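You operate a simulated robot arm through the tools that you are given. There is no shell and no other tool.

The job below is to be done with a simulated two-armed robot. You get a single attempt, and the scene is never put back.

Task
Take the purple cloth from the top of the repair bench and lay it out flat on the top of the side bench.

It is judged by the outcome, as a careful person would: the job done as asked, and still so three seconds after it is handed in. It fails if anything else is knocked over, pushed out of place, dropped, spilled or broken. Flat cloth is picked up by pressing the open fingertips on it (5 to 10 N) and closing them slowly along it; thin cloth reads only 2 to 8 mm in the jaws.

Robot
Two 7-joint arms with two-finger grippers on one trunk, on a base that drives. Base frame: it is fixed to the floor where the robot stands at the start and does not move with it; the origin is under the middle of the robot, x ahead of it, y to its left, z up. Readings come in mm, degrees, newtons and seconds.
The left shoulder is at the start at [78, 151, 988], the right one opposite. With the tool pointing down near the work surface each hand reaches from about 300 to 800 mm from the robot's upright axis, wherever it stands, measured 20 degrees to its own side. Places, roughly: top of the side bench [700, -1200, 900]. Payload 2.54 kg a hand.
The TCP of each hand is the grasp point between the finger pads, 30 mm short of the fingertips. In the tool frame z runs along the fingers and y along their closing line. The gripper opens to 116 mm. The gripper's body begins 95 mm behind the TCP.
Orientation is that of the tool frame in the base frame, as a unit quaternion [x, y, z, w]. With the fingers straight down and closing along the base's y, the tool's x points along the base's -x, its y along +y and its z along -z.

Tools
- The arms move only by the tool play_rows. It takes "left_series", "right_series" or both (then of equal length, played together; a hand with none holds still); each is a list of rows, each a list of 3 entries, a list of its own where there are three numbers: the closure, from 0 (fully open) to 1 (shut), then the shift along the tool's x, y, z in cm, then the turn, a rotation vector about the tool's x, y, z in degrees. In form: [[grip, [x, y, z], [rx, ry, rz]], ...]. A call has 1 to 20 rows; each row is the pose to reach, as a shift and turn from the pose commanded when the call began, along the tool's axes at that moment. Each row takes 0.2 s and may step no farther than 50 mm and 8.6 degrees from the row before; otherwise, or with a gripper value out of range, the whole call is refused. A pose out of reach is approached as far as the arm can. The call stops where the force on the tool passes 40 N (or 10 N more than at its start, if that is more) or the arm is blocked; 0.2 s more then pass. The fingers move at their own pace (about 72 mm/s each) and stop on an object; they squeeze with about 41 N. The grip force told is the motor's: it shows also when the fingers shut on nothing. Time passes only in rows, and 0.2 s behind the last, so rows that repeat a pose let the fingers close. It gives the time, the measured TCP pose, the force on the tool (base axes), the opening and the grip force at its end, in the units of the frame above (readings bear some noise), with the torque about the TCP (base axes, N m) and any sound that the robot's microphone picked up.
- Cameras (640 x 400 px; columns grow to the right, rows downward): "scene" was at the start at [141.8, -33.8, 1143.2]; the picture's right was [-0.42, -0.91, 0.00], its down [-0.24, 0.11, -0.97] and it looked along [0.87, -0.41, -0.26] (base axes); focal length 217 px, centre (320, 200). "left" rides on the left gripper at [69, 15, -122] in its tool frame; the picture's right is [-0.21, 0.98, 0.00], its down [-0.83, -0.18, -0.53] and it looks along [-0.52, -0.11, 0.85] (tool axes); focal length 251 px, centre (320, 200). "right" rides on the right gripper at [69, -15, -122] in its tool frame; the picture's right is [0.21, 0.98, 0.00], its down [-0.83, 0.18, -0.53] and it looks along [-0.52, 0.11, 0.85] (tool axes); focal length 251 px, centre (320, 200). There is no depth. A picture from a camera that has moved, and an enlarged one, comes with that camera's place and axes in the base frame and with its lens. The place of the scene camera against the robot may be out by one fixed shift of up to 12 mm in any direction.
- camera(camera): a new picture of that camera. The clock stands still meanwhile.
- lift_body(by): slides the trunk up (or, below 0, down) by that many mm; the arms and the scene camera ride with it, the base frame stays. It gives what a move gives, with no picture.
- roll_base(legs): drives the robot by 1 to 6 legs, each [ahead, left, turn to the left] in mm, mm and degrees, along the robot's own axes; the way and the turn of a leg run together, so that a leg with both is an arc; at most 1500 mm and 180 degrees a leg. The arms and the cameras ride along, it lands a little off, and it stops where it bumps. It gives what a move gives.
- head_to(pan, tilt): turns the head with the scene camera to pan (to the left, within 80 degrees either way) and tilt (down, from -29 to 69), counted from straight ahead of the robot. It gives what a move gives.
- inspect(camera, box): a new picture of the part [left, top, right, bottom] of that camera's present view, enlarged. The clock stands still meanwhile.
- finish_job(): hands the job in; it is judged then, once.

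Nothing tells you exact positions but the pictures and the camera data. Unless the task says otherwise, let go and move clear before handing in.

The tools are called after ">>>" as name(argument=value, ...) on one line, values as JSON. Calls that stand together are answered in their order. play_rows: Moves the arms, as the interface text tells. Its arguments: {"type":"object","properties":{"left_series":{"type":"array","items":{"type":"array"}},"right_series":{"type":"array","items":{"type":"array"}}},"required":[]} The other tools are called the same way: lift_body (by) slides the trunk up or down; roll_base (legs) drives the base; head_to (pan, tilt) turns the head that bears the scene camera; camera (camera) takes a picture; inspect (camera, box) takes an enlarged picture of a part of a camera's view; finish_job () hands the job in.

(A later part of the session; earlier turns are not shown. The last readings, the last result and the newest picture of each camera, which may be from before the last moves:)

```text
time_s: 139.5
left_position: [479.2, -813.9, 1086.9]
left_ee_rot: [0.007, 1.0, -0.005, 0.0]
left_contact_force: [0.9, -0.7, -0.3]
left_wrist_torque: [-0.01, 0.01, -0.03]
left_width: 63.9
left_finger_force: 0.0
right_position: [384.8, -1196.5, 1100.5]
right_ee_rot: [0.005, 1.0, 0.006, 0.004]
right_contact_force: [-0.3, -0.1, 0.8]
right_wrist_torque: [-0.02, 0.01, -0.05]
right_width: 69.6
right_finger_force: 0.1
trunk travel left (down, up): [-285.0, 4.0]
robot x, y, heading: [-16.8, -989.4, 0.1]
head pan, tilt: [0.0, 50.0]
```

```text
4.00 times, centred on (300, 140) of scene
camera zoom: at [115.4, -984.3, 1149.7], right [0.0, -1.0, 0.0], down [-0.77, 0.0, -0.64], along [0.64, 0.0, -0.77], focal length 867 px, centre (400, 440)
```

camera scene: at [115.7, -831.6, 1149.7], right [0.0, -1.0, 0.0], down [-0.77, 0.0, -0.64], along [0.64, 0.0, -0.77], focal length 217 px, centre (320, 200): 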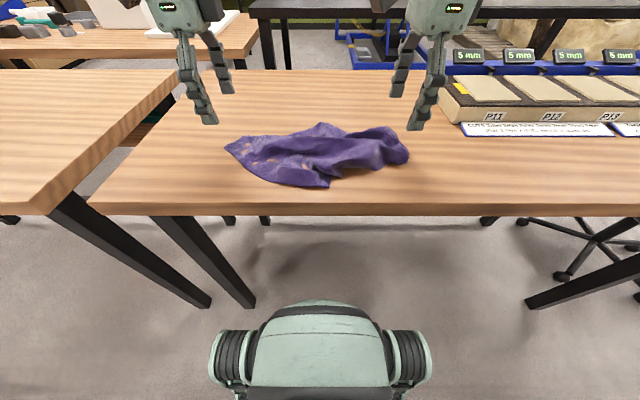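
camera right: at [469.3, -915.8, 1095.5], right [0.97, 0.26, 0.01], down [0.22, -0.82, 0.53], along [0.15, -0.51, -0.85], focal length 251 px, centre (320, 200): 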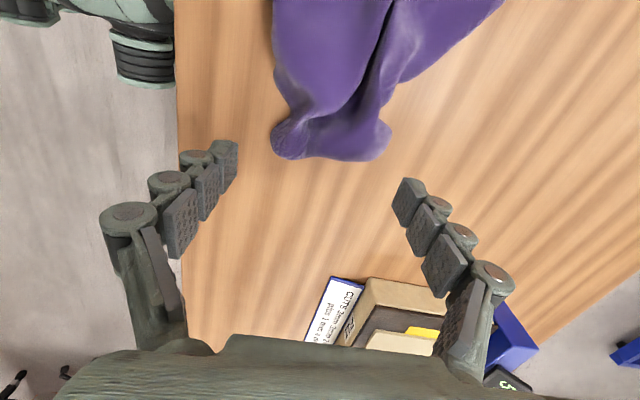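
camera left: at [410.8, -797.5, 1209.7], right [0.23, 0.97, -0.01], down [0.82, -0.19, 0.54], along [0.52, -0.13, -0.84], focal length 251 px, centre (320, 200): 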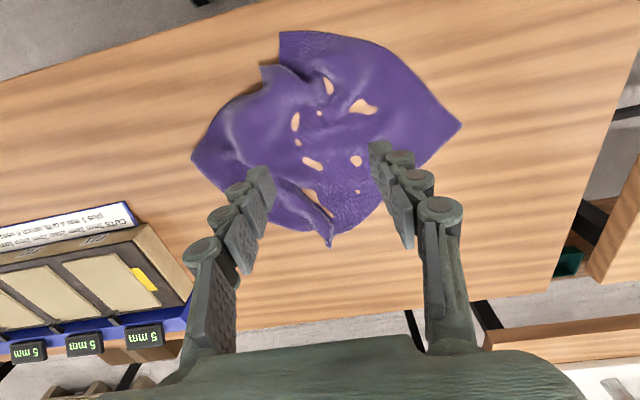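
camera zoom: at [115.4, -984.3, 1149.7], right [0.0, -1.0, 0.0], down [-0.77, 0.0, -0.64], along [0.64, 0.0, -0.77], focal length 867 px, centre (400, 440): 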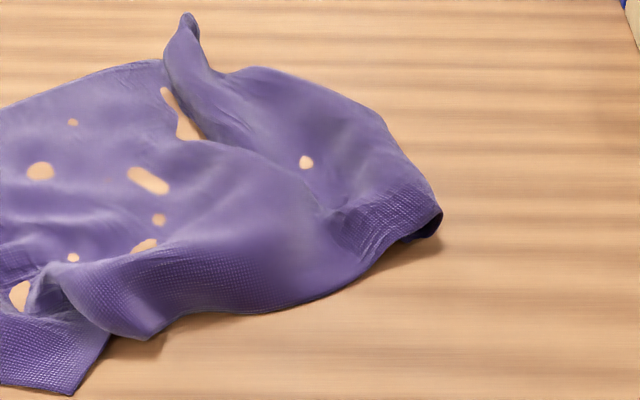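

The near corner at (393,-841) is a true corner, with its right edge caught under a pleat. I'll pull that corner to the left with the left hand to draw the pleat out, so I shift the robot slightly left and bring the hand over it at 45 degrees.

>>> roll_base(legs=[[0, 60, 0]])

>>> play_rows(left_series=[[0.5, [0.7, -0.7, 1.5], [0, 0, -5.6]], [0.52, [1.5, -1.5, 3.0], [0, 0, -11.2]], [0.52, [2.3, -2.4, 4.5], [0, 0, -17]], [0.52, [3.2, -3.3, 6.0], [0, 0, -22.5]], [0.52, [4.2, -4.3, 7.5], [0, 0, -28]], [0.52, [5.2, -5.3, 9.0], [0, 0, -34]], [0.52, [6.2, -6.3, 10.5], [0, 0, -39.5]], [0.52, [7.2, -7.3, 12.0], [0, 0, -45]], [0.52, [7.2, -7.3, 12.0], [0, 0, -45]]])

>>> camera(camera="left")

```text
time_s: 140.8
left_position: [481.2, -754.9, 1086.3]
left_ee_rot: [0.007, 1.0, -0.005, 0.001]
left_contact_force: [-0.3, 0.4, -0.2]
left_wrist_torque: [-0.03, -0.01, 0.0]
left_width: 63.8
left_finger_force: 0.1
right_position: [384.2, -1138.7, 1099.8]
right_ee_rot: [0.005, 1.0, 0.005, 0.003]
right_contact_force: [0.6, 0.4, 0.3]
right_wrist_torque: [-0.01, 0.02, -0.03]
right_width: 69.7
right_finger_force: 0.0
trunk travel left (down, up): [-285.0, 4.0]
robot x, y, heading: [-14.9, -934.1, -0.2]
head pan, tilt: [0.0, 50.0]
```

```text
time_s: 142.8
left_position: [406.5, -827.1, 967.0]
left_ee_rot: [-0.376, 0.927, -0.005, -0.001]
left_contact_force: [0.5, 0.2, 0.5]
left_wrist_torque: [0.0, -0.03, -0.04]
left_width: 55.6
left_finger_force: 0.2
right_position: [384.2, -1137.5, 1100.0]
right_ee_rot: [0.005, 1.0, 0.005, 0.004]
right_contact_force: [-0.2, 0.1, 0.0]
right_wrist_torque: [0.01, -0.01, 0.02]
right_width: 69.5
right_finger_force: 0.0
trunk travel left (down, up): [-285.0, 4.0]
robot x, y, heading: [-18.3, -930.2, -0.1]
head pan, tilt: [0.0, 50.0]
```

```text
taken
camera left: at [346.7, -864.6, 1091.1], right [-0.53, 0.85, -0.01], down [0.72, 0.45, 0.53], along [0.46, 0.27, -0.85], focal length 251 px, centre (320, 200)
```

left: 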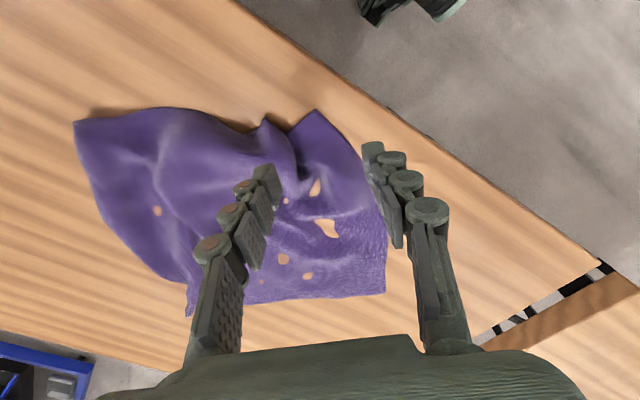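

The hand is over the corner. I'll narrow the opening a little to avoid the pleat, descend and close.

>>> play_rows(left_series=[[0.58, [0.3, 0.2, 2.0], [0, 0, 0]], [0.59, [0.4, 0.3, 4.0], [0, 0, 0]], [0.59, [0.4, 0.3, 6.0], [0, 0, 0]], [0.59, [0.4, 0.3, 7.2], [0, 0, 0]], [0.59, [0.4, 0.3, 7.7], [0, 0, 0]], [0.59, [0.4, 0.3, 7.7], [0, 0, 0]]])

>>> camera(camera="left")

```text
time_s: 144.2
left_position: [402.0, -828.7, 891.6]
left_ee_rot: [-0.376, 0.927, -0.006, -0.001]
left_contact_force: [-0.3, -1.8, 8.5]
left_wrist_torque: [-0.15, -0.2, -0.04]
left_width: 48.2
left_finger_force: 0.7
right_position: [384.3, -1136.7, 1100.6]
right_ee_rot: [0.004, 1.0, 0.006, 0.005]
right_contact_force: [-0.4, -0.4, 0.0]
right_wrist_torque: [0.03, 0.01, 0.01]
right_width: 69.7
right_finger_force: 0.1
trunk travel left (down, up): [-285.0, 4.0]
robot x, y, heading: [-18.5, -931.2, -0.0]
head pan, tilt: [0.0, 50.0]
```

```text
taken
camera left: at [341.2, -865.7, 1014.0], right [-0.53, 0.85, -0.01], down [0.72, 0.45, 0.53], along [0.46, 0.27, -0.85], focal length 251 px, centre (320, 200)
```

left: 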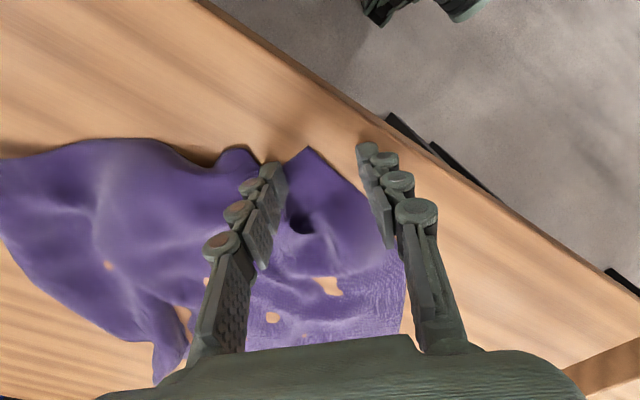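

>>> inspect(camera="left", box=[220, 120, 400, 240])

```text
3.33 times, centred on (310, 180) of left
camera zoom: at [341.2, -865.7, 1014.0], right [-0.53, 0.85, -0.01], down [0.72, 0.45, 0.53], along [0.46, 0.27, -0.85], focal length 838 px, centre (353, 267)
```

zoom: 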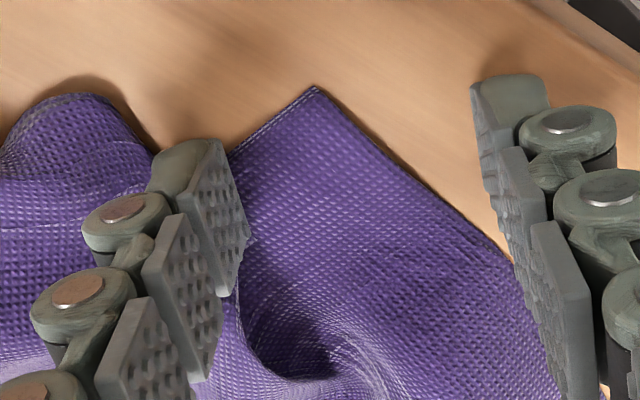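

The corner is cleanly between the fingers with the pleat outside. I'll close slowly.

>>> play_rows(left_series=[[0.62, [0, 0, -0.05], [0, 0, 0]], [0.66, [0, 0, -0.05], [0, 0, 0]], [0.7, [0, 0, -0.05], [0, 0, 0]], [0.74, [0, 0, -0.05], [0, 0, 0]], [0.78, [0, 0, -0.05], [0, 0, 0]], [0.82, [0, 0, -0.05], [0, 0, 0]], [0.86, [0, 0, -0.05], [0, 0, 0]], [0.9, [0, 0, -0.05], [0, 0, 0]], [0.94, [0, 0, -0.05], [0, 0, 0]], [1.0, [0, 0, -0.05], [0, 0, 0]], [1.0, [0, 0, -0.05], [0, 0, 0]], [1.0, [0, 0, -0.05], [0, 0, 0]], [1.0, [0, 0, -0.05], [0, 0, 0]]])

>>> inspect(camera="left", box=[220, 120, 400, 240])

```text
time_s: 147.0
left_position: [402.0, -829.2, 890.8]
left_ee_rot: [-0.376, 0.927, -0.005, -0.001]
left_contact_force: [0.2, 1.2, -0.3]
left_wrist_torque: [0.03, 0.01, 0.01]
left_width: 0.0
left_finger_force: 28.1
right_position: [384.3, -1137.7, 1100.8]
right_ee_rot: [0.004, 1.0, 0.005, 0.004]
right_contact_force: [-0.2, -0.1, 0.0]
right_wrist_torque: [0.03, 0.02, 0.01]
right_width: 69.5
right_finger_force: 0.1
trunk travel left (down, up): [-285.0, 4.0]
robot x, y, heading: [-18.2, -932.2, -0.1]
head pan, tilt: [0.0, 50.0]
```

```text
3.33 times, centred on (310, 180) of left
camera zoom: at [341.7, -865.7, 1014.3], right [-0.53, 0.85, -0.01], down [0.72, 0.45, 0.53], along [0.46, 0.27, -0.85], focal length 838 px, centre (353, 267)
```

zoom: 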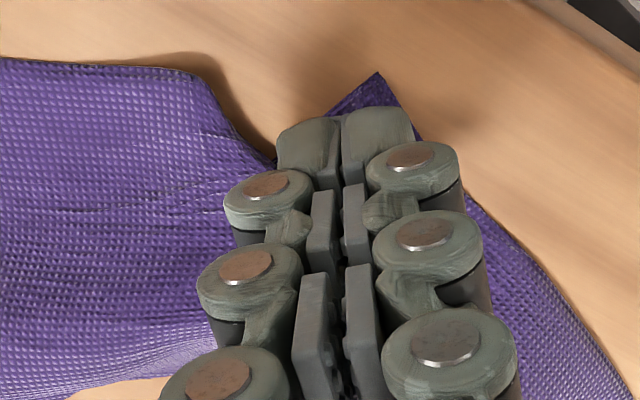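

The fingers slid over the cloth, so I'll reopen and close again with a firmer press.

>>> play_rows(left_series=[[0.9, [0, 0, -1.0], [0, 0, 0]], [0.7, [0, 0, -1.5], [0, 0, 0]], [0.55, [0, 0.2, -1.5], [0, 0, 0]], [0.53, [0, 0.2, -1.0], [0, 0, 0]], [0.53, [0, 0.2, -0.3], [0, 0, 0]], [0.53, [0, 0.2, 0.1], [0, 0, 0]], [0.53, [0, 0.2, 0.15], [0, 0, 0]]])

>>> inspect(camera="left", box=[220, 120, 400, 240])

```text
time_s: 148.6
left_position: [402.0, -829.0, 890.9]
left_ee_rot: [-0.376, 0.927, -0.006, 0.0]
left_contact_force: [0.4, 0.0, 4.2]
left_wrist_torque: [-0.05, -0.14, 0.02]
left_width: 55.4
left_finger_force: 0.9
right_position: [383.5, -1137.9, 1099.5]
right_ee_rot: [0.005, 1.0, 0.005, 0.005]
right_contact_force: [-0.5, -0.5, -0.1]
right_wrist_torque: [-0.01, -0.02, -0.02]
right_width: 69.6
right_finger_force: 0.1
trunk travel left (down, up): [-285.0, 4.0]
robot x, y, heading: [-14.6, -930.5, -0.1]
head pan, tilt: [0.0, 50.0]
```

```text
3.33 times, centred on (310, 180) of left
camera zoom: at [341.3, -865.0, 1013.6], right [-0.53, 0.85, -0.01], down [0.72, 0.45, 0.53], along [0.46, 0.27, -0.85], focal length 838 px, centre (353, 267)
```

zoom: 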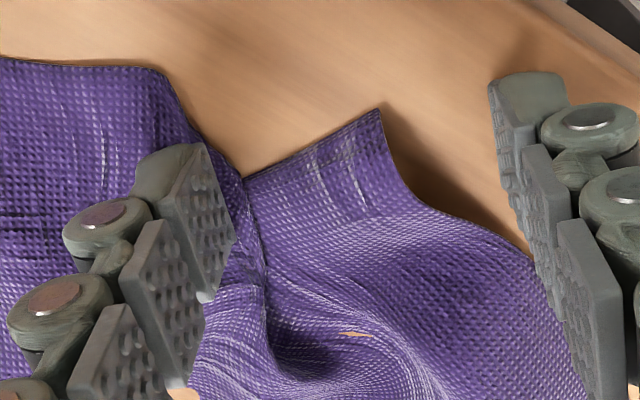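

>>> play_rows(left_series=[[0.53, [0, 0, 0.08], [0, 0, 0]], [0.57, [0, 0, 0.12], [0, 0, 0]], [0.61, [0, 0, 0.12], [0, 0, 0]], [0.65, [0, 0, 0.12], [0, 0, 0]], [0.69, [0, 0, 0.12], [0, 0, 0]], [0.73, [0, 0, 0.12], [0, 0, 0]], [0.77, [0, 0, 0.12], [0, 0, 0]], [0.81, [0, 0, 0.12], [0, 0, 0]], [0.85, [0, 0, 0.12], [0, 0, 0]]])

>>> inspect(camera="left", box=[220, 120, 400, 240])

```text
time_s: 150.6
left_position: [401.4, -828.8, 888.9]
left_ee_rot: [-0.377, 0.926, -0.004, -0.001]
left_contact_force: [0.0, -1.1, 14.4]
left_wrist_torque: [0.06, -0.05, 0.01]
left_width: 18.3
left_finger_force: 0.1
right_position: [384.1, -1137.5, 1100.5]
right_ee_rot: [0.005, 1.0, 0.005, 0.003]
right_contact_force: [0.7, -0.2, 0.6]
right_wrist_torque: [-0.02, 0.03, 0.01]
right_width: 69.6
right_finger_force: 0.1
trunk travel left (down, up): [-285.0, 4.0]
robot x, y, heading: [-16.5, -932.2, 0.2]
head pan, tilt: [0.0, 50.0]
```

```text
3.33 times, centred on (310, 180) of left
camera zoom: at [340.7, -864.6, 1012.4], right [-0.53, 0.85, -0.01], down [0.72, 0.45, 0.53], along [0.45, 0.27, -0.85], focal length 838 px, centre (353, 267)
```

zoom: 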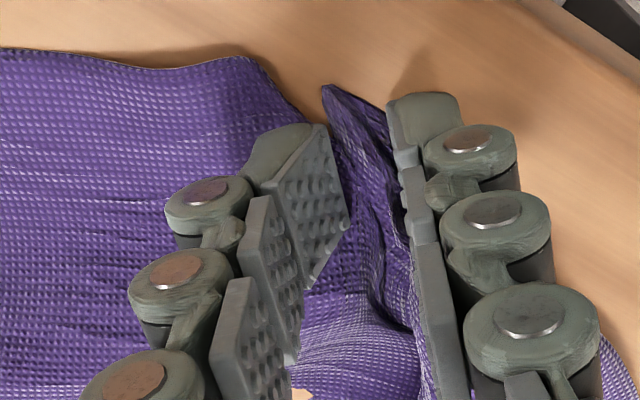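

The corner is now folding up between the fingers. I'll complete the squeeze.

>>> play_rows(left_series=[[0.89, [0, 0, 0], [0, 0, 0]], [0.93, [0, 0, 0], [0, 0, 0]], [0.97, [0, 0, -0.03], [0, 0, 0]], [1.0, [0, 0, -0.05], [0, 0, 0]], [1.0, [0, 0, -0.05], [0, 0, 0]], [1.0, [0, 0, -0.05], [0, 0, 0]], [1.0, [0, 0, -0.05], [0, 0, 0]]])

>>> inspect(camera="left", box=[220, 120, 400, 240])

```text
time_s: 152.2
left_position: [401.9, -828.3, 889.3]
left_ee_rot: [-0.376, 0.927, -0.006, 0.0]
left_contact_force: [1.6, -0.6, 9.7]
left_wrist_torque: [0.04, 0.07, 0.0]
left_width: 2.4
left_finger_force: 28.8
right_position: [383.5, -1139.2, 1101.0]
right_ee_rot: [0.004, 1.0, 0.005, 0.004]
right_contact_force: [-0.1, 0.1, -0.3]
right_wrist_torque: [-0.02, 0.03, 0.01]
right_width: 69.6
right_finger_force: 0.0
trunk travel left (down, up): [-285.0, 4.0]
robot x, y, heading: [-19.1, -932.7, -0.2]
head pan, tilt: [0.0, 50.0]
```

```text
3.33 times, centred on (310, 180) of left
camera zoom: at [340.5, -864.9, 1013.1], right [-0.53, 0.85, -0.01], down [0.72, 0.45, 0.53], along [0.46, 0.27, -0.85], focal length 838 px, centre (353, 267)
```

zoom: 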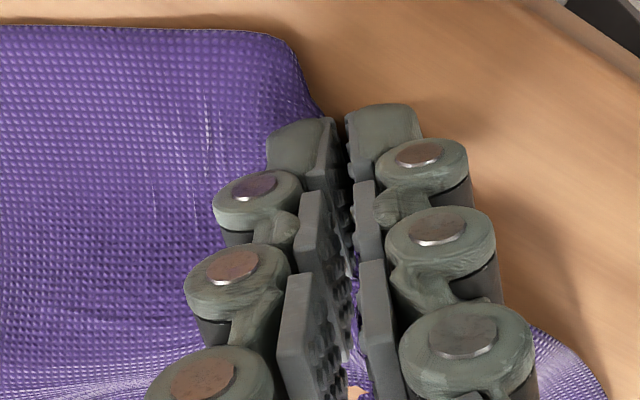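

>>> play_rows(left_series=[[1.0, [0, 0, -0.7], [0, 0, 0]], [1.0, [0, 0, -1.5], [0, 0, 0]], [1.0, [0, 0, -2.5], [0, 0, 0]], [1.0, [0, 0, -3.5], [0, 0, 0]]])

>>> camera(camera="left")

>>> inspect(camera="scene", box=[160, 90, 380, 215])

```text
time_s: 153.2
left_position: [402.1, -827.9, 923.9]
left_ee_rot: [-0.376, 0.926, -0.005, -0.001]
left_contact_force: [0.7, -0.4, -2.9]
left_wrist_torque: [0.0, -0.02, -0.02]
left_width: 3.4
left_finger_force: 32.5
right_position: [384.1, -1137.5, 1100.6]
right_ee_rot: [0.004, 1.0, 0.006, 0.005]
right_contact_force: [-0.3, 0.1, 0.0]
right_wrist_torque: [0.02, 0.0, -0.01]
right_width: 69.5
right_finger_force: 0.0
trunk travel left (down, up): [-285.0, 4.0]
robot x, y, heading: [-17.6, -930.7, 0.2]
head pan, tilt: [0.0, 50.0]
```

```text
taken
camera left: at [341.4, -865.0, 1047.5], right [-0.53, 0.85, -0.01], down [0.72, 0.45, 0.53], along [0.46, 0.27, -0.85], focal length 251 px, centre (320, 200)
```

left: 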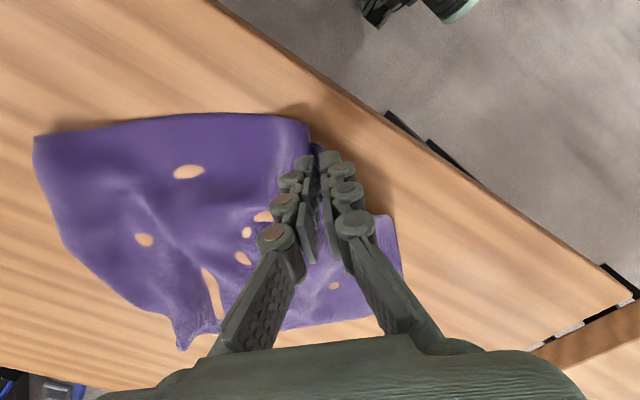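

```text
2.91 times, centred on (270, 152) of scene
camera zoom: at [116.0, -925.5, 1149.6], right [0.0, -1.0, 0.0], down [-0.77, 0.0, -0.64], along [0.64, 0.0, -0.77], focal length 631 px, centre (466, 338)
```

zoom: 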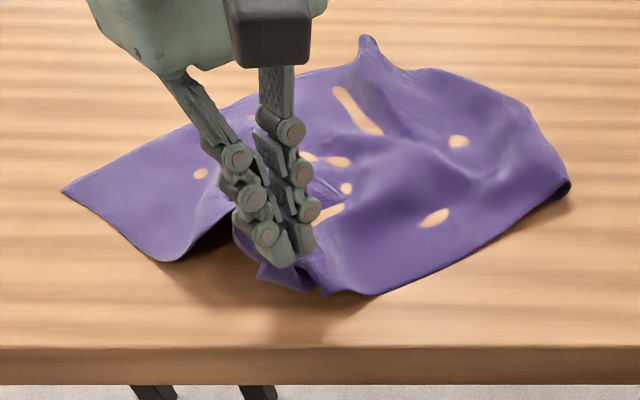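

The near corner is held. I'll pull it to the left about 220 mm at low height.

>>> play_rows(left_series=[[1.0, [-1.0, 1.0, -0.5], [0, 0, 0]], [1.0, [-3.0, 2.8, -1.0], [0, 0, 0]], [1.0, [-5.0, 4.7, -1.0], [0, 0, 0]], [1.0, [-7.0, 6.6, -1.0], [0, 0, 0]], [1.0, [-9.0, 8.5, -1.0], [0, 0, 0]], [1.0, [-11.0, 10.4, -1.0], [0, 0, 0]], [1.0, [-13.0, 12.3, -0.5], [0, 0, 0]], [1.0, [-15.0, 14.1, 0.5], [0, 0, 0]], [1.0, [-16.0, 15.1, 1.5], [0, 0, 0]]])

>>> camera(camera="scene")

>>> inspect(camera="scene", box=[140, 90, 380, 215])

```text
time_s: 155.2
left_position: [411.0, -609.7, 909.4]
left_ee_rot: [-0.376, 0.927, -0.005, -0.001]
left_contact_force: [-0.5, -1.2, -1.2]
left_wrist_torque: [0.02, 0.01, 0.01]
left_width: 2.3
left_finger_force: 30.3
right_position: [384.2, -1137.1, 1100.9]
right_ee_rot: [0.003, 1.0, 0.005, 0.004]
right_contact_force: [-0.4, -0.8, -0.5]
right_wrist_torque: [-0.01, -0.04, -0.01]
right_width: 69.6
right_finger_force: 0.1
trunk travel left (down, up): [-285.0, 4.0]
robot x, y, heading: [-19.9, -927.0, -0.2]
head pan, tilt: [0.0, 50.0]
```

```text
taken
camera scene: at [116.0, -925.3, 1149.6], right [0.0, -1.0, 0.0], down [-0.77, 0.0, -0.64], along [0.64, 0.0, -0.77], focal length 217 px, centre (320, 200)
```

scene: 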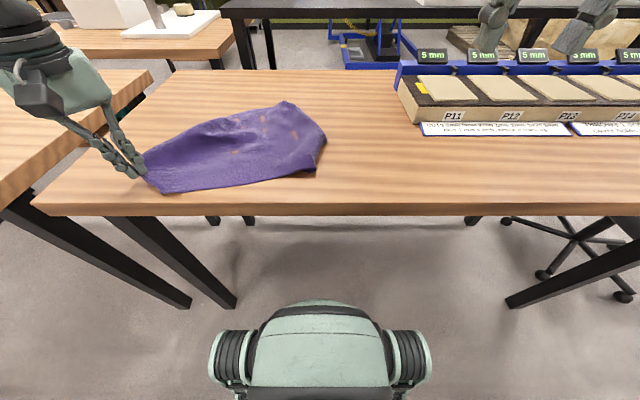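

```text
2.67 times, centred on (260, 152) of scene
camera zoom: at [116.0, -925.3, 1149.6], right [0.0, -1.0, 0.0], down [-0.77, 0.0, -0.64], along [0.64, 0.0, -0.77], focal length 578 px, centre (480, 327)
```

zoom: 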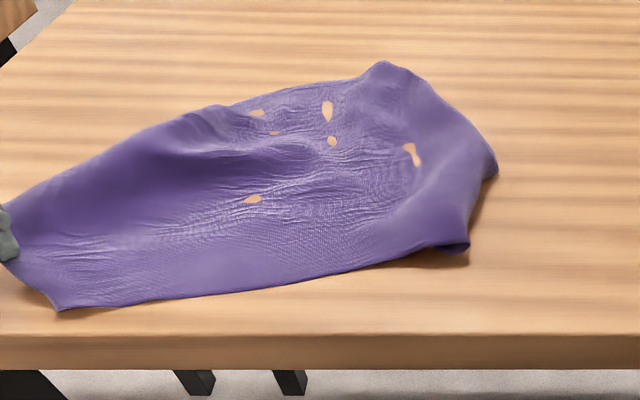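

The pleat is gone and the cloth is much flatter. I'll lower this corner, release, and look again from above.

>>> play_rows(left_series=[[1.0, [-0.3, 0.3, 0.8], [0, 0, 0]], [1.0, [-0.3, 0.3, 1.6], [0, 0, 0]], [0.9, [-0.3, 0.3, 1.7], [0, 0, 0]], [0.8, [-0.3, 0.3, 1.7], [0, 0, 0]], [0.7, [-0.3, 0.3, 1.7], [0, 0, 0]], [0.6, [-0.3, 0.3, 1.6], [0, 0, 0]], [0.55, [-0.3, 0.3, 0.5], [0, 0, 0]], [0.55, [-0.3, 0.3, -2.0], [0, 0, 0]], [0.55, [-0.3, 0.3, -5.0], [0, 0, 6]], [0.55, [0, 0, -8.0], [0, 0, 13]], [0.55, [0.8, -0.5, -11.0], [0, 0, 20]], [0.55, [2.0, -1.5, -14.0], [0, 0, 27]], [0.55, [3.0, -2.5, -16.5], [0, 0, 34]], [0.55, [4.0, -3.5, -18.0], [0, 0, 40]], [0.55, [5.5, -5.0, -18.0], [0, 0, 44]]])

>>> camera(camera="left")

>>> camera(camera="scene")

>>> inspect(camera="scene", box=[120, 80, 360, 230])

```text
time_s: 158.4
left_position: [404.9, -682.7, 1086.8]
left_ee_rot: [-0.001, 1.0, -0.005, 0.0]
left_contact_force: [0.8, -0.7, 0.1]
left_wrist_torque: [0.0, 0.02, -0.04]
left_width: 52.7
left_finger_force: 0.0
right_position: [384.9, -1137.8, 1101.1]
right_ee_rot: [0.004, 1.0, 0.006, 0.003]
right_contact_force: [-0.1, -0.6, -0.3]
right_wrist_torque: [0.04, -0.01, 0.0]
right_width: 69.6
right_finger_force: 0.0
trunk travel left (down, up): [-285.0, 4.0]
robot x, y, heading: [-17.6, -930.2, -0.3]
head pan, tilt: [0.0, 50.0]
```

```text
taken
camera left: at [335.8, -666.6, 1208.8], right [0.21, 0.98, -0.01], down [0.83, -0.17, 0.54], along [0.52, -0.12, -0.84], focal length 251 px, centre (320, 200)
```

left: 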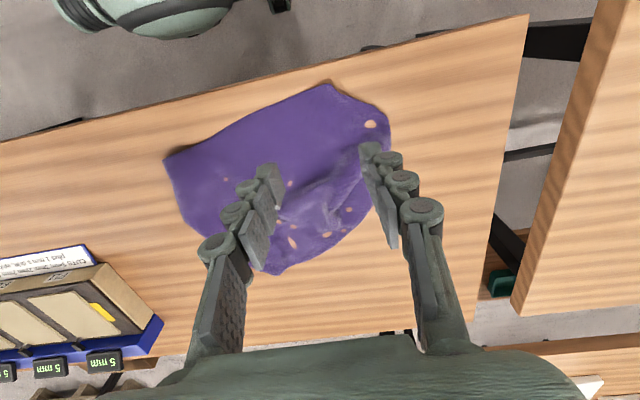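

```text
taken
camera scene: at [116.2, -925.7, 1149.6], right [0.0, -1.0, 0.0], down [-0.77, 0.0, -0.64], along [0.64, 0.0, -0.77], focal length 217 px, centre (320, 200)
```

scene: 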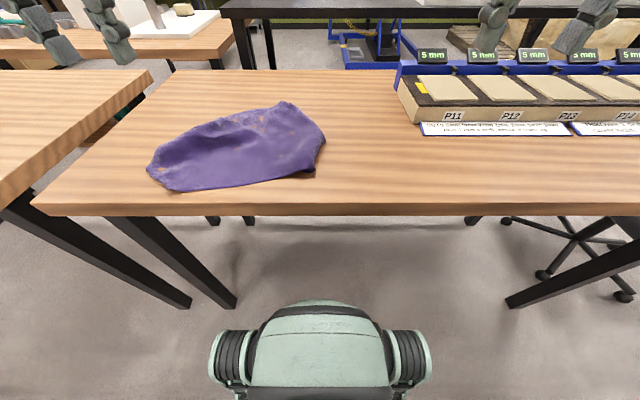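

```text
2.67 times, centred on (240, 155) of scene
camera zoom: at [116.2, -925.7, 1149.6], right [0.0, -1.0, 0.0], down [-0.77, 0.0, -0.64], along [0.64, 0.0, -0.77], focal length 578 px, centre (533, 320)
```

zoom: 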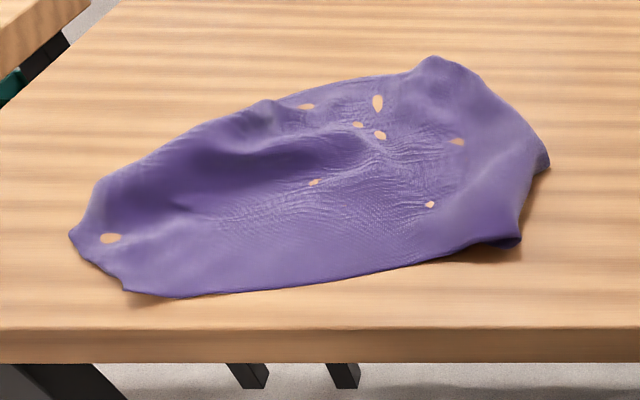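

The cloth is smoother now but the left far side seems folded under. I'll zoom in on its left part and right end.

>>> inspect(camera="scene", box=[140, 110, 240, 200])

>>> inspect(camera="left", box=[280, 70, 410, 160])

>>> inspect(camera="scene", box=[240, 90, 340, 190])

```text
4.44 times, centred on (190, 155) of scene
camera zoom: at [116.2, -925.7, 1149.6], right [0.0, -1.0, 0.0], down [-0.77, 0.0, -0.64], along [0.64, 0.0, -0.77], focal length 964 px, centre (898, 400)
```

zoom: 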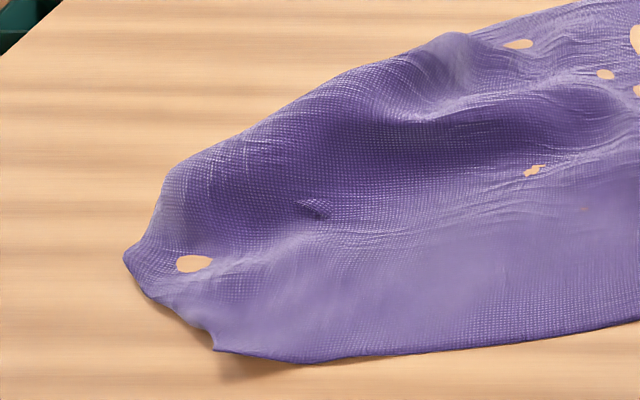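

```text
4.44 times, centred on (345, 115) of left
camera zoom: at [335.8, -666.6, 1208.8], right [0.21, 0.98, -0.01], down [0.83, -0.17, 0.54], along [0.52, -0.12, -0.84], focal length 1118 px, centre (209, 578)
```

zoom: 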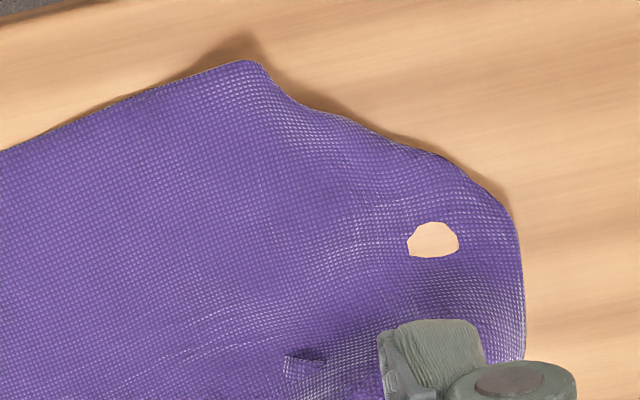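

```text
4.00 times, centred on (290, 140) of scene
camera zoom: at [116.2, -925.7, 1149.6], right [0.0, -1.0, 0.0], down [-0.77, 0.0, -0.64], along [0.64, 0.0, -0.77], focal length 867 px, centre (440, 440)
```

zoom: 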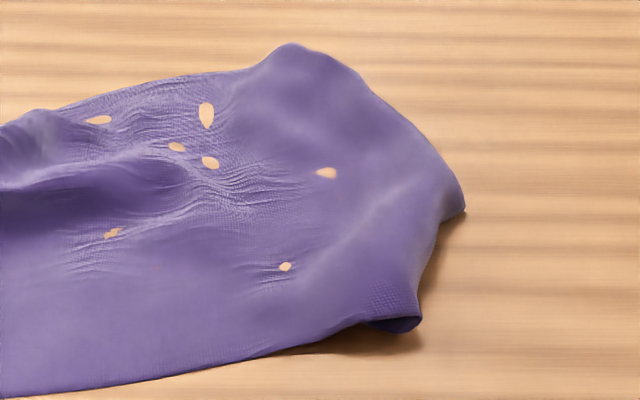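

The near edge (from about (384,-648) to (427,-915)) is a real hem, while the left and right ends are tucked under. I'll grip that near edge at two places with a deeper ruck, lift it so the cloth hangs out, and lay it forward; first I move the robot to centre on it.

>>> roll_base(legs=[[0, 125, 0.3]])

>>> camera(camera="scene")

```text
time_s: 160.2
left_position: [404.1, -557.5, 1086.1]
left_ee_rot: [-0.005, 1.0, -0.005, 0.0]
left_contact_force: [-0.7, 0.4, -0.9]
left_wrist_torque: [-0.08, -0.02, 0.05]
left_width: 52.2
left_finger_force: 0.1
right_position: [385.3, -1014.4, 1100.3]
right_ee_rot: [0.001, 1.0, 0.005, 0.005]
right_contact_force: [0.4, 0.8, 0.0]
right_wrist_torque: [-0.01, 0.03, 0.0]
right_width: 69.6
right_finger_force: 0.0
trunk travel left (down, up): [-285.0, 4.0]
robot x, y, heading: [-19.6, -810.7, 0.3]
head pan, tilt: [0.0, 50.0]
```

```text
taken
camera scene: at [115.8, -803.6, 1149.6], right [0.01, -1.0, 0.0], down [-0.77, 0.0, -0.64], along [0.64, 0.0, -0.77], focal length 217 px, centre (320, 200)
```

scene: 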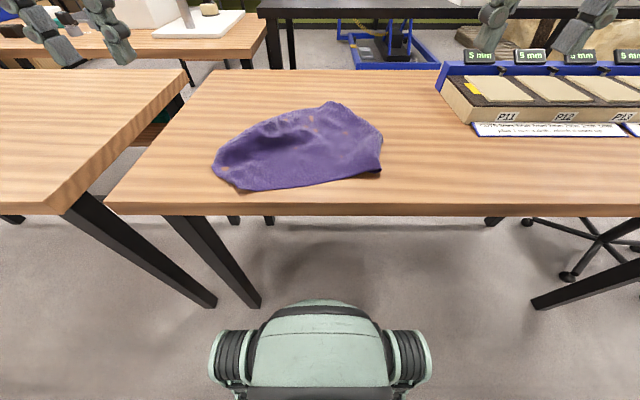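

>>> play_rows(left_series=[[0.5, [0, -1.5, 1.5], [0, 0, 0]], [0.45, [0, -3.0, 3.0], [0, 0, 0]], [0.4, [0, -4.5, 4.5], [0, 0, 0]], [0.4, [0, -6.0, 6.0], [0, 0, 0]], [0.4, [0, -7.6, 7.6], [0, 0, 0]], [0.4, [0, -9.2, 9.2], [0, 0, 0]], [0.4, [0.1, -10.8, 10.9], [0, 0, 0]], [0.4, [0.1, -12.3, 12.6], [0, 0, 0]], [0.4, [0.1, -12.3, 12.6], [0, 0, 0]]], right_series=[[0.4, [-0.7, 1.5, 1.7], [0, 0, 0]], [0.4, [-1.3, 3.1, 3.5], [0, 0, 0]], [0.4, [-2.0, 4.7, 5.2], [0, 0, 0]], [0.4, [-2.6, 6.3, 7.0], [0, 0, 0]], [0.4, [-3.3, 7.9, 8.7], [0, 0, 0]], [0.4, [-4.0, 9.5, 10.5], [0, 0, 0]], [0.4, [-4.6, 11.0, 12.2], [0, 0, 0]], [0.4, [-5.3, 12.6, 14.0], [0, 0, 0]], [0.4, [-5.3, 12.6, 14.0], [0, 0, 0]]])

>>> camera(camera="left")

>>> camera(camera="right")

```text
time_s: 162.2
left_position: [405.7, -685.4, 959.3]
left_ee_rot: [-0.005, 1.0, -0.005, 0.001]
left_contact_force: [0.9, -0.3, 0.7]
left_wrist_torque: [-0.02, 0.0, -0.02]
left_width: 69.6
left_finger_force: 0.0
right_position: [437.6, -885.7, 960.0]
right_ee_rot: [0.002, 1.0, 0.005, 0.004]
right_contact_force: [0.0, 0.3, 0.2]
right_wrist_torque: [0.01, -0.02, 0.0]
right_width: 69.5
right_finger_force: 0.0
trunk travel left (down, up): [-285.0, 4.0]
robot x, y, heading: [-19.5, -811.7, 0.4]
head pan, tilt: [0.0, 50.0]
```

```text
taken
camera left: at [336.0, -669.6, 1082.8], right [0.2, 0.98, -0.01], down [0.83, -0.17, 0.54], along [0.52, -0.12, -0.84], focal length 251 px, centre (320, 200)
```

left: 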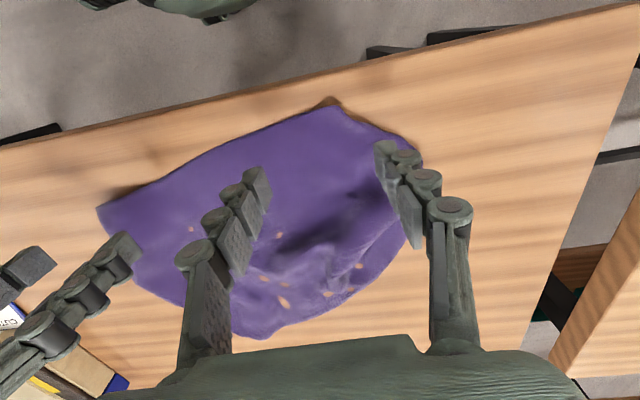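

```text
taken
camera right: at [366.8, -902.1, 1081.4], right [-0.21, 0.98, 0.01], down [0.82, 0.17, 0.54], along [0.53, 0.12, -0.84], focal length 251 px, centre (320, 200)
```

right: 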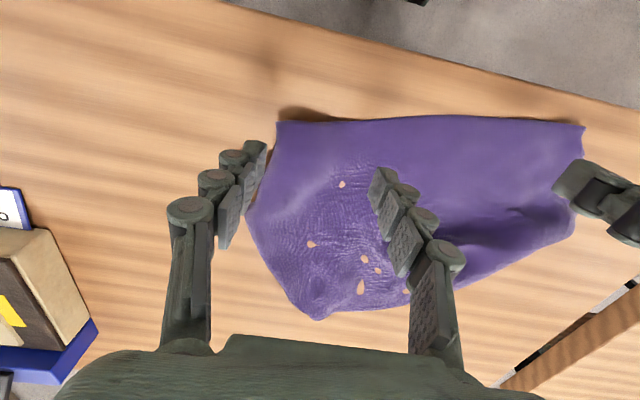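

Both hands sit just inside the near hem. I'll shift each a little inward to stay on single-layer cloth, and go down.

>>> play_rows(left_series=[[0.45, [0, -1.0, 1.5], [0, 0, 0]], [0.49, [0, -1.9, 3.0], [0, 0, 0]], [0.49, [0, -1.9, 4.5], [0, 0, 0]], [0.49, [0, -1.9, 5.8], [0, 0, 0]], [0.49, [0, -1.9, 6.5], [0, 0, 0]], [0.49, [0, -1.9, 6.7], [0, 0, 0]], [0.49, [0, -1.9, 6.7], [0, 0, 0]]], right_series=[[0.45, [0, 0.5, 1.5], [0, 0, 0]], [0.49, [0, 0.9, 3.0], [0, 0, 0]], [0.49, [0, 0.9, 4.5], [0, 0, 0]], [0.49, [0, 0.9, 5.8], [0, 0, 0]], [0.49, [0, 0.9, 6.5], [0, 0, 0]], [0.49, [0, 0.9, 6.7], [0, 0, 0]], [0.49, [0, 0.9, 6.7], [0, 0, 0]]])

>>> camera(camera="left")

>>> camera(camera="right")

```text
time_s: 163.8
left_position: [404.0, -704.5, 895.4]
left_ee_rot: [-0.003, 1.0, -0.006, 0.001]
left_contact_force: [0.1, -0.3, -0.8]
left_wrist_torque: [0.0, 0.0, 0.01]
left_width: 58.8
left_finger_force: 0.0
right_position: [438.9, -876.9, 894.5]
right_ee_rot: [0.002, 1.0, 0.004, 0.005]
right_contact_force: [0.0, 0.0, 0.4]
right_wrist_torque: [0.02, -0.03, 0.02]
right_width: 59.2
right_finger_force: 0.1
trunk travel left (down, up): [-285.0, 4.0]
robot x, y, heading: [-16.2, -809.6, 0.1]
head pan, tilt: [0.0, 50.0]
```

```text
taken
camera left: at [334.7, -689.2, 1017.6], right [0.21, 0.98, -0.01], down [0.83, -0.17, 0.54], along [0.52, -0.12, -0.84], focal length 251 px, centre (320, 200)
```

left: 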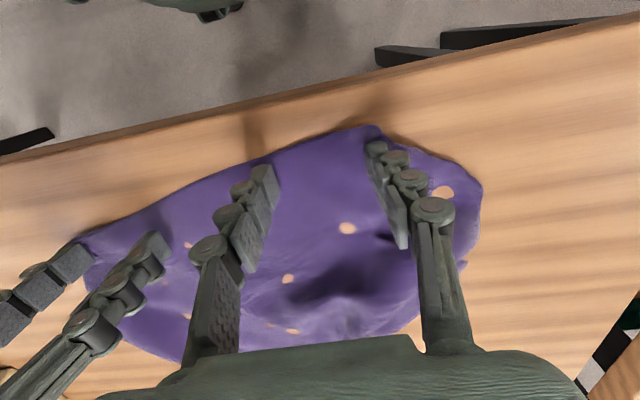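

```text
taken
camera right: at [369.6, -894.0, 1016.4], right [-0.21, 0.98, 0.01], down [0.82, 0.17, 0.54], along [0.53, 0.12, -0.84], focal length 251 px, centre (320, 200)
```

right: 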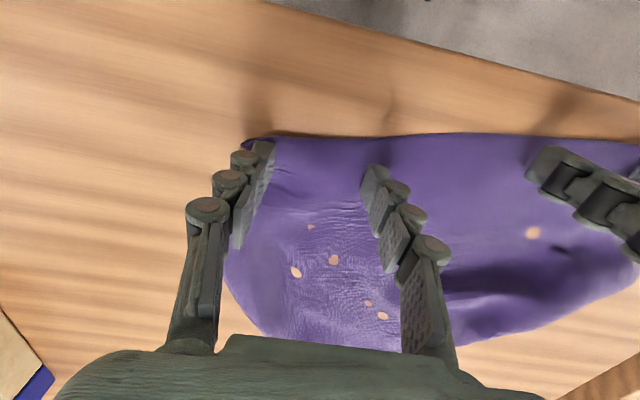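

Both hands are placed on the hem. Now down to a light press.

>>> play_rows(left_series=[[0.49, [0, 0, 0.15], [0, 0, 0]], [0.49, [0, 0, 0.3], [0, 0, 0]], [0.49, [0, 0, 0.35], [0, 0, 0]], [0.49, [0, 0, 0.35], [0, 0, 0]]], right_series=[[0.49, [0, 0, 0.15], [0, 0, 0]], [0.49, [0, 0, 0.3], [0, 0, 0]], [0.49, [0, 0, 0.35], [0, 0, 0]], [0.49, [0, 0, 0.35], [0, 0, 0]]])

```text
time_s: 164.8
left_position: [403.4, -702.6, 889.8]
left_ee_rot: [-0.004, 1.0, -0.006, 0.001]
left_contact_force: [0.0, -0.4, 0.6]
left_wrist_torque: [0.02, -0.02, 0.0]
left_width: 59.0
left_finger_force: 0.1
right_position: [441.2, -877.3, 891.5]
right_ee_rot: [0.001, 1.0, 0.005, 0.003]
right_contact_force: [0.5, 0.6, 0.0]
right_wrist_torque: [0.0, 0.01, 0.02]
right_width: 59.1
right_finger_force: 0.2
trunk travel left (down, up): [-285.0, 4.0]
robot x, y, heading: [-18.2, -812.2, 0.1]
head pan, tilt: [0.0, 50.0]
```

>>> play_rows(left_series=[[0.49, [0, 0, 0.1], [0, 0, 0]], [0.49, [0, 0, 0.15], [0, 0, 0]], [0.49, [0, 0, 0.15], [0, 0, 0]]], right_series=[[0.49, [0, 0, 0.1], [0, 0, 0]], [0.49, [0, 0, 0.2], [0, 0, 0]], [0.49, [0, 0, 0.2], [0, 0, 0]]])

```text
time_s: 165.6
left_position: [404.0, -702.9, 889.2]
left_ee_rot: [-0.005, 1.0, -0.006, 0.002]
left_contact_force: [1.6, -0.3, 3.9]
left_wrist_torque: [0.14, 0.0, -0.05]
left_width: 60.1
left_finger_force: 0.3
right_position: [440.6, -878.8, 890.9]
right_ee_rot: [0.002, 1.0, 0.005, 0.004]
right_contact_force: [0.3, -1.1, 9.1]
right_wrist_torque: [-0.43, 0.03, 0.01]
right_width: 59.1
right_finger_force: 3.8
trunk travel left (down, up): [-285.0, 4.0]
robot x, y, heading: [-20.4, -810.8, 0.3]
head pan, tilt: [0.0, 50.0]
```

Both are pressing lightly. I'll close slowly, with a small inward shift of each hand as before.

>>> play_rows(left_series=[[0.49, [0, 0, 0.05], [0, 0, 0]], [0.52, [0, -0.08, 0.05], [0, 0, 0]], [0.55, [0, -0.16, 0.05], [0, 0, 0]], [0.58, [0, -0.24, 0.05], [0, 0, 0]], [0.61, [0, -0.32, 0.05], [0, 0, 0]], [0.64, [0, -0.4, 0.05], [0, 0, 0]], [0.67, [0, -0.48, 0.05], [0, 0, 0]], [0.7, [0, -0.56, 0.05], [0, 0, 0]]], right_series=[[0.49, [0, 0, -0.02], [0, 0, 0]], [0.52, [0, 0.08, -0.02], [0, 0, 0]], [0.55, [0, 0.16, -0.02], [0, 0, 0]], [0.58, [0, 0.24, -0.02], [0, 0, 0]], [0.61, [0, 0.32, -0.02], [0, 0, 0]], [0.64, [0, 0.4, -0.02], [0, 0, 0]], [0.67, [0, 0.48, -0.02], [0, 0, 0]], [0.7, [0, 0.56, -0.02], [0, 0, 0]]])

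>>> inspect(camera="left", box=[230, 100, 430, 260])

>>> inspect(camera="right", box=[210, 100, 410, 260])

```text
time_s: 167.4
left_position: [403.2, -708.4, 890.9]
left_ee_rot: [-0.004, 1.0, -0.005, 0.003]
left_contact_force: [1.9, -1.4, 20.0]
left_wrist_torque: [-0.32, 0.0, 0.02]
left_width: 35.4
left_finger_force: 0.1
right_position: [439.0, -873.3, 892.8]
right_ee_rot: [0.002, 1.0, 0.007, 0.006]
right_contact_force: [1.2, -2.5, 19.6]
right_wrist_torque: [-0.47, -0.02, 0.04]
right_width: 36.9
right_finger_force: 1.4
trunk travel left (down, up): [-285.0, 4.0]
robot x, y, heading: [-21.0, -808.6, 0.0]
head pan, tilt: [0.0, 50.0]
```

```text
2.50 times, centred on (330, 180) of left
camera zoom: at [333.0, -693.1, 1012.4], right [0.21, 0.98, -0.01], down [0.82, -0.17, 0.54], along [0.53, -0.12, -0.84], focal length 629 px, centre (295, 250)
```

zoom: 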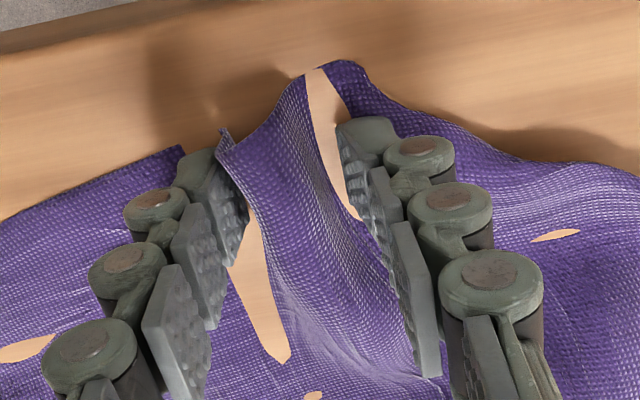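

```text
2.50 times, centred on (310, 180) of right
camera zoom: at [368.2, -890.2, 1012.9], right [-0.21, 0.98, 0.01], down [0.82, 0.17, 0.55], along [0.53, 0.12, -0.84], focal length 629 px, centre (345, 250)
```

zoom: 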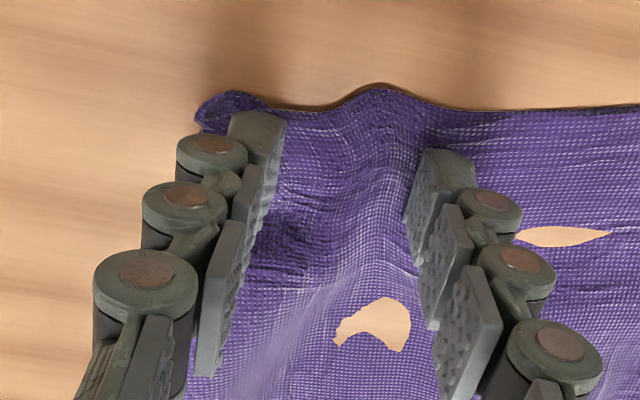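

Rucks are forming well on both sides. I'll ease the press slightly and keep closing.

>>> play_rows(left_series=[[0.7, [0, 0, -0.08], [0, 0, 0]], [0.74, [0, -0.1, -0.08], [0, 0, 0]], [0.78, [0, -0.2, -0.08], [0, 0, 0]], [0.82, [0, -0.3, -0.08], [0, 0, 0]], [0.86, [0, -0.4, -0.08], [0, 0, 0]], [0.9, [0, -0.5, -0.08], [0, 0, 0]], [0.94, [0, -0.55, -0.08], [0, 0, 0]], [1.0, [0, -0.6, -0.08], [0, 0, 0]], [1.0, [0, -0.6, -0.08], [0, 0, 0]], [1.0, [0, -0.6, -0.08], [0, 0, 0]], [1.0, [0, -0.6, -0.08], [0, 0, 0]]], right_series=[[0.7, [0, 0, -0.08], [0, 0, 0]], [0.74, [0, 0.1, -0.08], [0, 0, 0]], [0.78, [0, 0.2, -0.08], [0, 0, 0]], [0.82, [0, 0.3, -0.08], [0, 0, 0]], [0.86, [0, 0.4, -0.08], [0, 0, 0]], [0.9, [0, 0.5, -0.08], [0, 0, 0]], [0.94, [0, 0.55, -0.08], [0, 0, 0]], [1.0, [0, 0.6, -0.08], [0, 0, 0]], [1.0, [0, 0.6, -0.08], [0, 0, 0]], [1.0, [0, 0.6, -0.08], [0, 0, 0]], [1.0, [0, 0.6, -0.08], [0, 0, 0]]])

>>> inspect(camera="left", box=[230, 100, 430, 260])

>>> inspect(camera="right", box=[210, 100, 410, 260])

```text
time_s: 169.8
left_position: [403.2, -713.9, 891.1]
left_ee_rot: [-0.004, 1.0, -0.005, 0.001]
left_contact_force: [3.2, -14.3, 3.4]
left_wrist_torque: [-0.68, -0.07, -0.05]
left_width: 1.3
left_finger_force: 29.6
right_position: [438.8, -871.2, 891.6]
right_ee_rot: [0.001, 1.0, 0.007, 0.004]
right_contact_force: [-2.0, 9.6, -0.8]
right_wrist_torque: [0.15, 0.13, -0.06]
right_width: 0.8
right_finger_force: 27.9
right hand out of reach, approached as far as the arm can: row 4, 5, 6, 7, 8, 9, 10, 11
trunk travel left (down, up): [-285.0, 4.0]
robot x, y, heading: [-18.4, -810.5, 0.2]
head pan, tilt: [0.0, 50.0]
```

```text
2.50 times, centred on (330, 180) of left
camera zoom: at [333.5, -699.5, 1012.9], right [0.21, 0.98, -0.01], down [0.83, -0.17, 0.54], along [0.52, -0.12, -0.84], focal length 629 px, centre (295, 250)
```

zoom: 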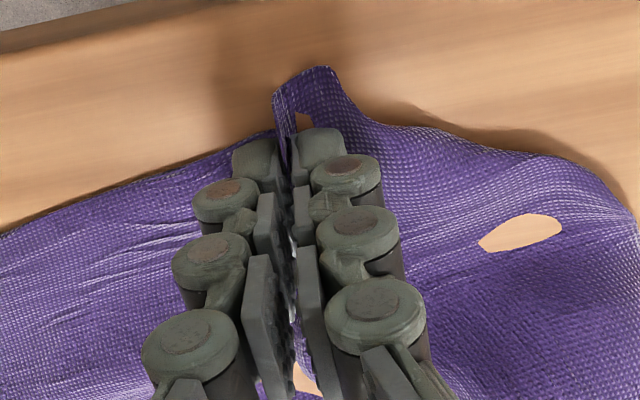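

```text
2.50 times, centred on (310, 180) of right
camera zoom: at [369.2, -889.2, 1012.8], right [-0.21, 0.98, 0.01], down [0.82, 0.17, 0.54], along [0.53, 0.12, -0.84], focal length 629 px, centre (345, 250)
```

zoom: 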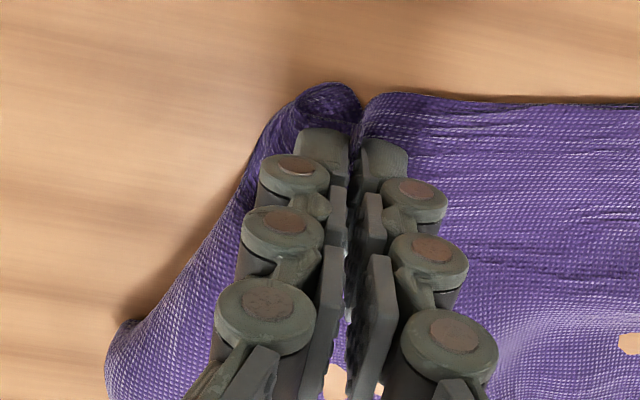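

Both edges are caught, with some tension between the hands. I'll relieve it by moving the left hand slightly inward, then lift a little to test.

>>> play_rows(left_series=[[1.0, [0, -0.4, 0], [0, 0, 0]], [1.0, [0, -0.7, -0.5], [0, 0, 0]], [1.0, [0, -0.7, -1.5], [0, 0, 0]], [1.0, [0, -0.7, -2.5], [0, 0, 0]], [1.0, [0, -0.7, -4.0], [0, 0, 0]]], right_series=[[1.0, [0, 0, 0], [0, 0, 0]], [1.0, [0, 0, -0.5], [0, 0, 0]], [1.0, [0, 0, -1.5], [0, 0, 0]], [1.0, [0, 0, -2.5], [0, 0, 0]], [1.0, [0, 0, -4.0], [0, 0, 0]]])

>>> camera(camera="scene")

```text
time_s: 171.0
left_position: [402.6, -720.6, 928.6]
left_ee_rot: [-0.004, 1.0, -0.004, 0.001]
left_contact_force: [-1.7, -5.1, -11.1]
left_wrist_torque: [0.15, 0.18, -0.01]
left_width: 0.4
left_finger_force: 24.9
right_position: [440.1, -874.5, 931.2]
right_ee_rot: [0.002, 1.0, 0.005, 0.004]
right_contact_force: [0.5, -0.1, -0.6]
right_wrist_torque: [-0.32, 0.06, 0.0]
right_width: 0.3
right_finger_force: 25.8
trunk travel left (down, up): [-285.0, 4.0]
robot x, y, heading: [-17.8, -810.8, 0.2]
head pan, tilt: [0.0, 50.0]
```

```text
taken
camera scene: at [115.4, -804.1, 1149.7], right [0.0, -1.0, 0.0], down [-0.77, 0.0, -0.64], along [0.64, 0.0, -0.77], focal length 217 px, centre (320, 200)
```

scene: 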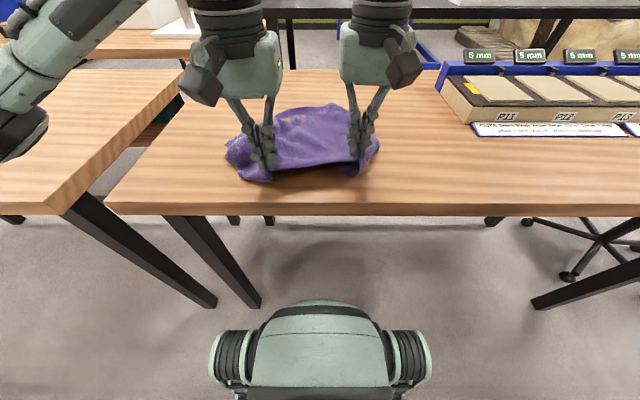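

>>> inspect(camera="scene", box=[210, 90, 400, 200])

>>> play_rows(left_series=[[1.0, [-0.3, -0.2, -1.5], [0, 0, 0]], [1.0, [-0.6, -0.3, -3.5], [0, 0, 0]], [1.0, [-0.9, -0.3, -5.5], [0, 0, 0]], [1.0, [-1.2, -0.3, -7.5], [0, 0, 0]], [1.0, [-1.5, -0.3, -9.5], [0, 0, 0]]], right_series=[[1.0, [0, 0, -1.5], [0, 0, 0]], [1.0, [0, 0, -3.5], [0, 0, 0]], [1.0, [0, 0, -5.5], [0, 0, 0]], [1.0, [0, 0, -7.5], [0, 0, 0]], [1.0, [0, 0, -9.5], [0, 0, 0]]])

>>> inspect(camera="scene", box=[190, 70, 420, 210])

```text
3.37 times, centred on (305, 145) of scene
camera zoom: at [115.4, -804.1, 1149.7], right [0.0, -1.0, 0.0], down [-0.77, 0.0, -0.64], along [0.64, 0.0, -0.77], focal length 730 px, centre (370, 385)
```

zoom: 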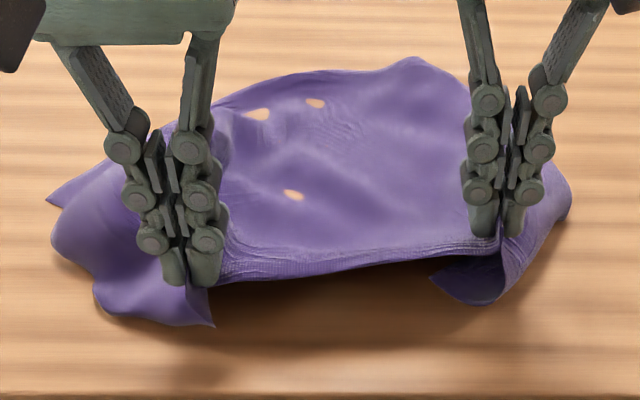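

```text
time_s: 172.2
left_position: [418.8, -724.9, 1027.8]
left_ee_rot: [-0.003, 1.0, -0.007, 0.002]
left_contact_force: [1.6, -14.4, 3.8]
left_wrist_torque: [-0.85, -0.07, -0.06]
left_width: 0.5
left_finger_force: 28.9
right_position: [440.6, -881.6, 1029.6]
right_ee_rot: [0.001, 1.0, 0.007, 0.005]
right_contact_force: [-1.0, 15.7, 0.0]
right_wrist_torque: [0.63, 0.0, -0.12]
right_width: 1.6
right_finger_force: 29.0
right hand out of reach, approached as far as the arm can: row 4, 5
trunk travel left (down, up): [-285.0, 4.0]
robot x, y, heading: [-15.4, -811.1, -0.0]
head pan, tilt: [0.0, 50.0]
```

```text
2.78 times, centred on (305, 140) of scene
camera zoom: at [115.5, -804.2, 1149.6], right [0.0, -1.0, 0.0], down [-0.77, 0.0, -0.64], along [0.64, 0.0, -0.77], focal length 603 px, centre (362, 367)
```

zoom: 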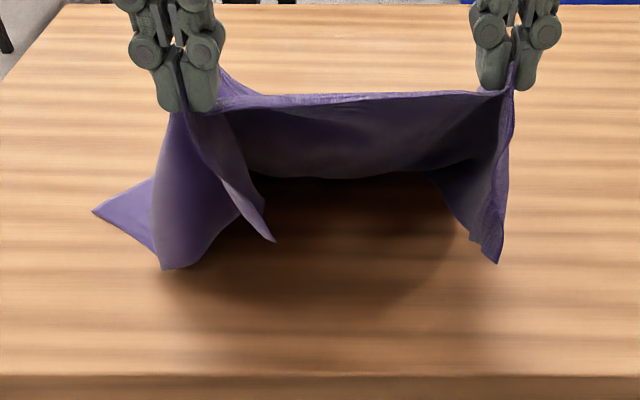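

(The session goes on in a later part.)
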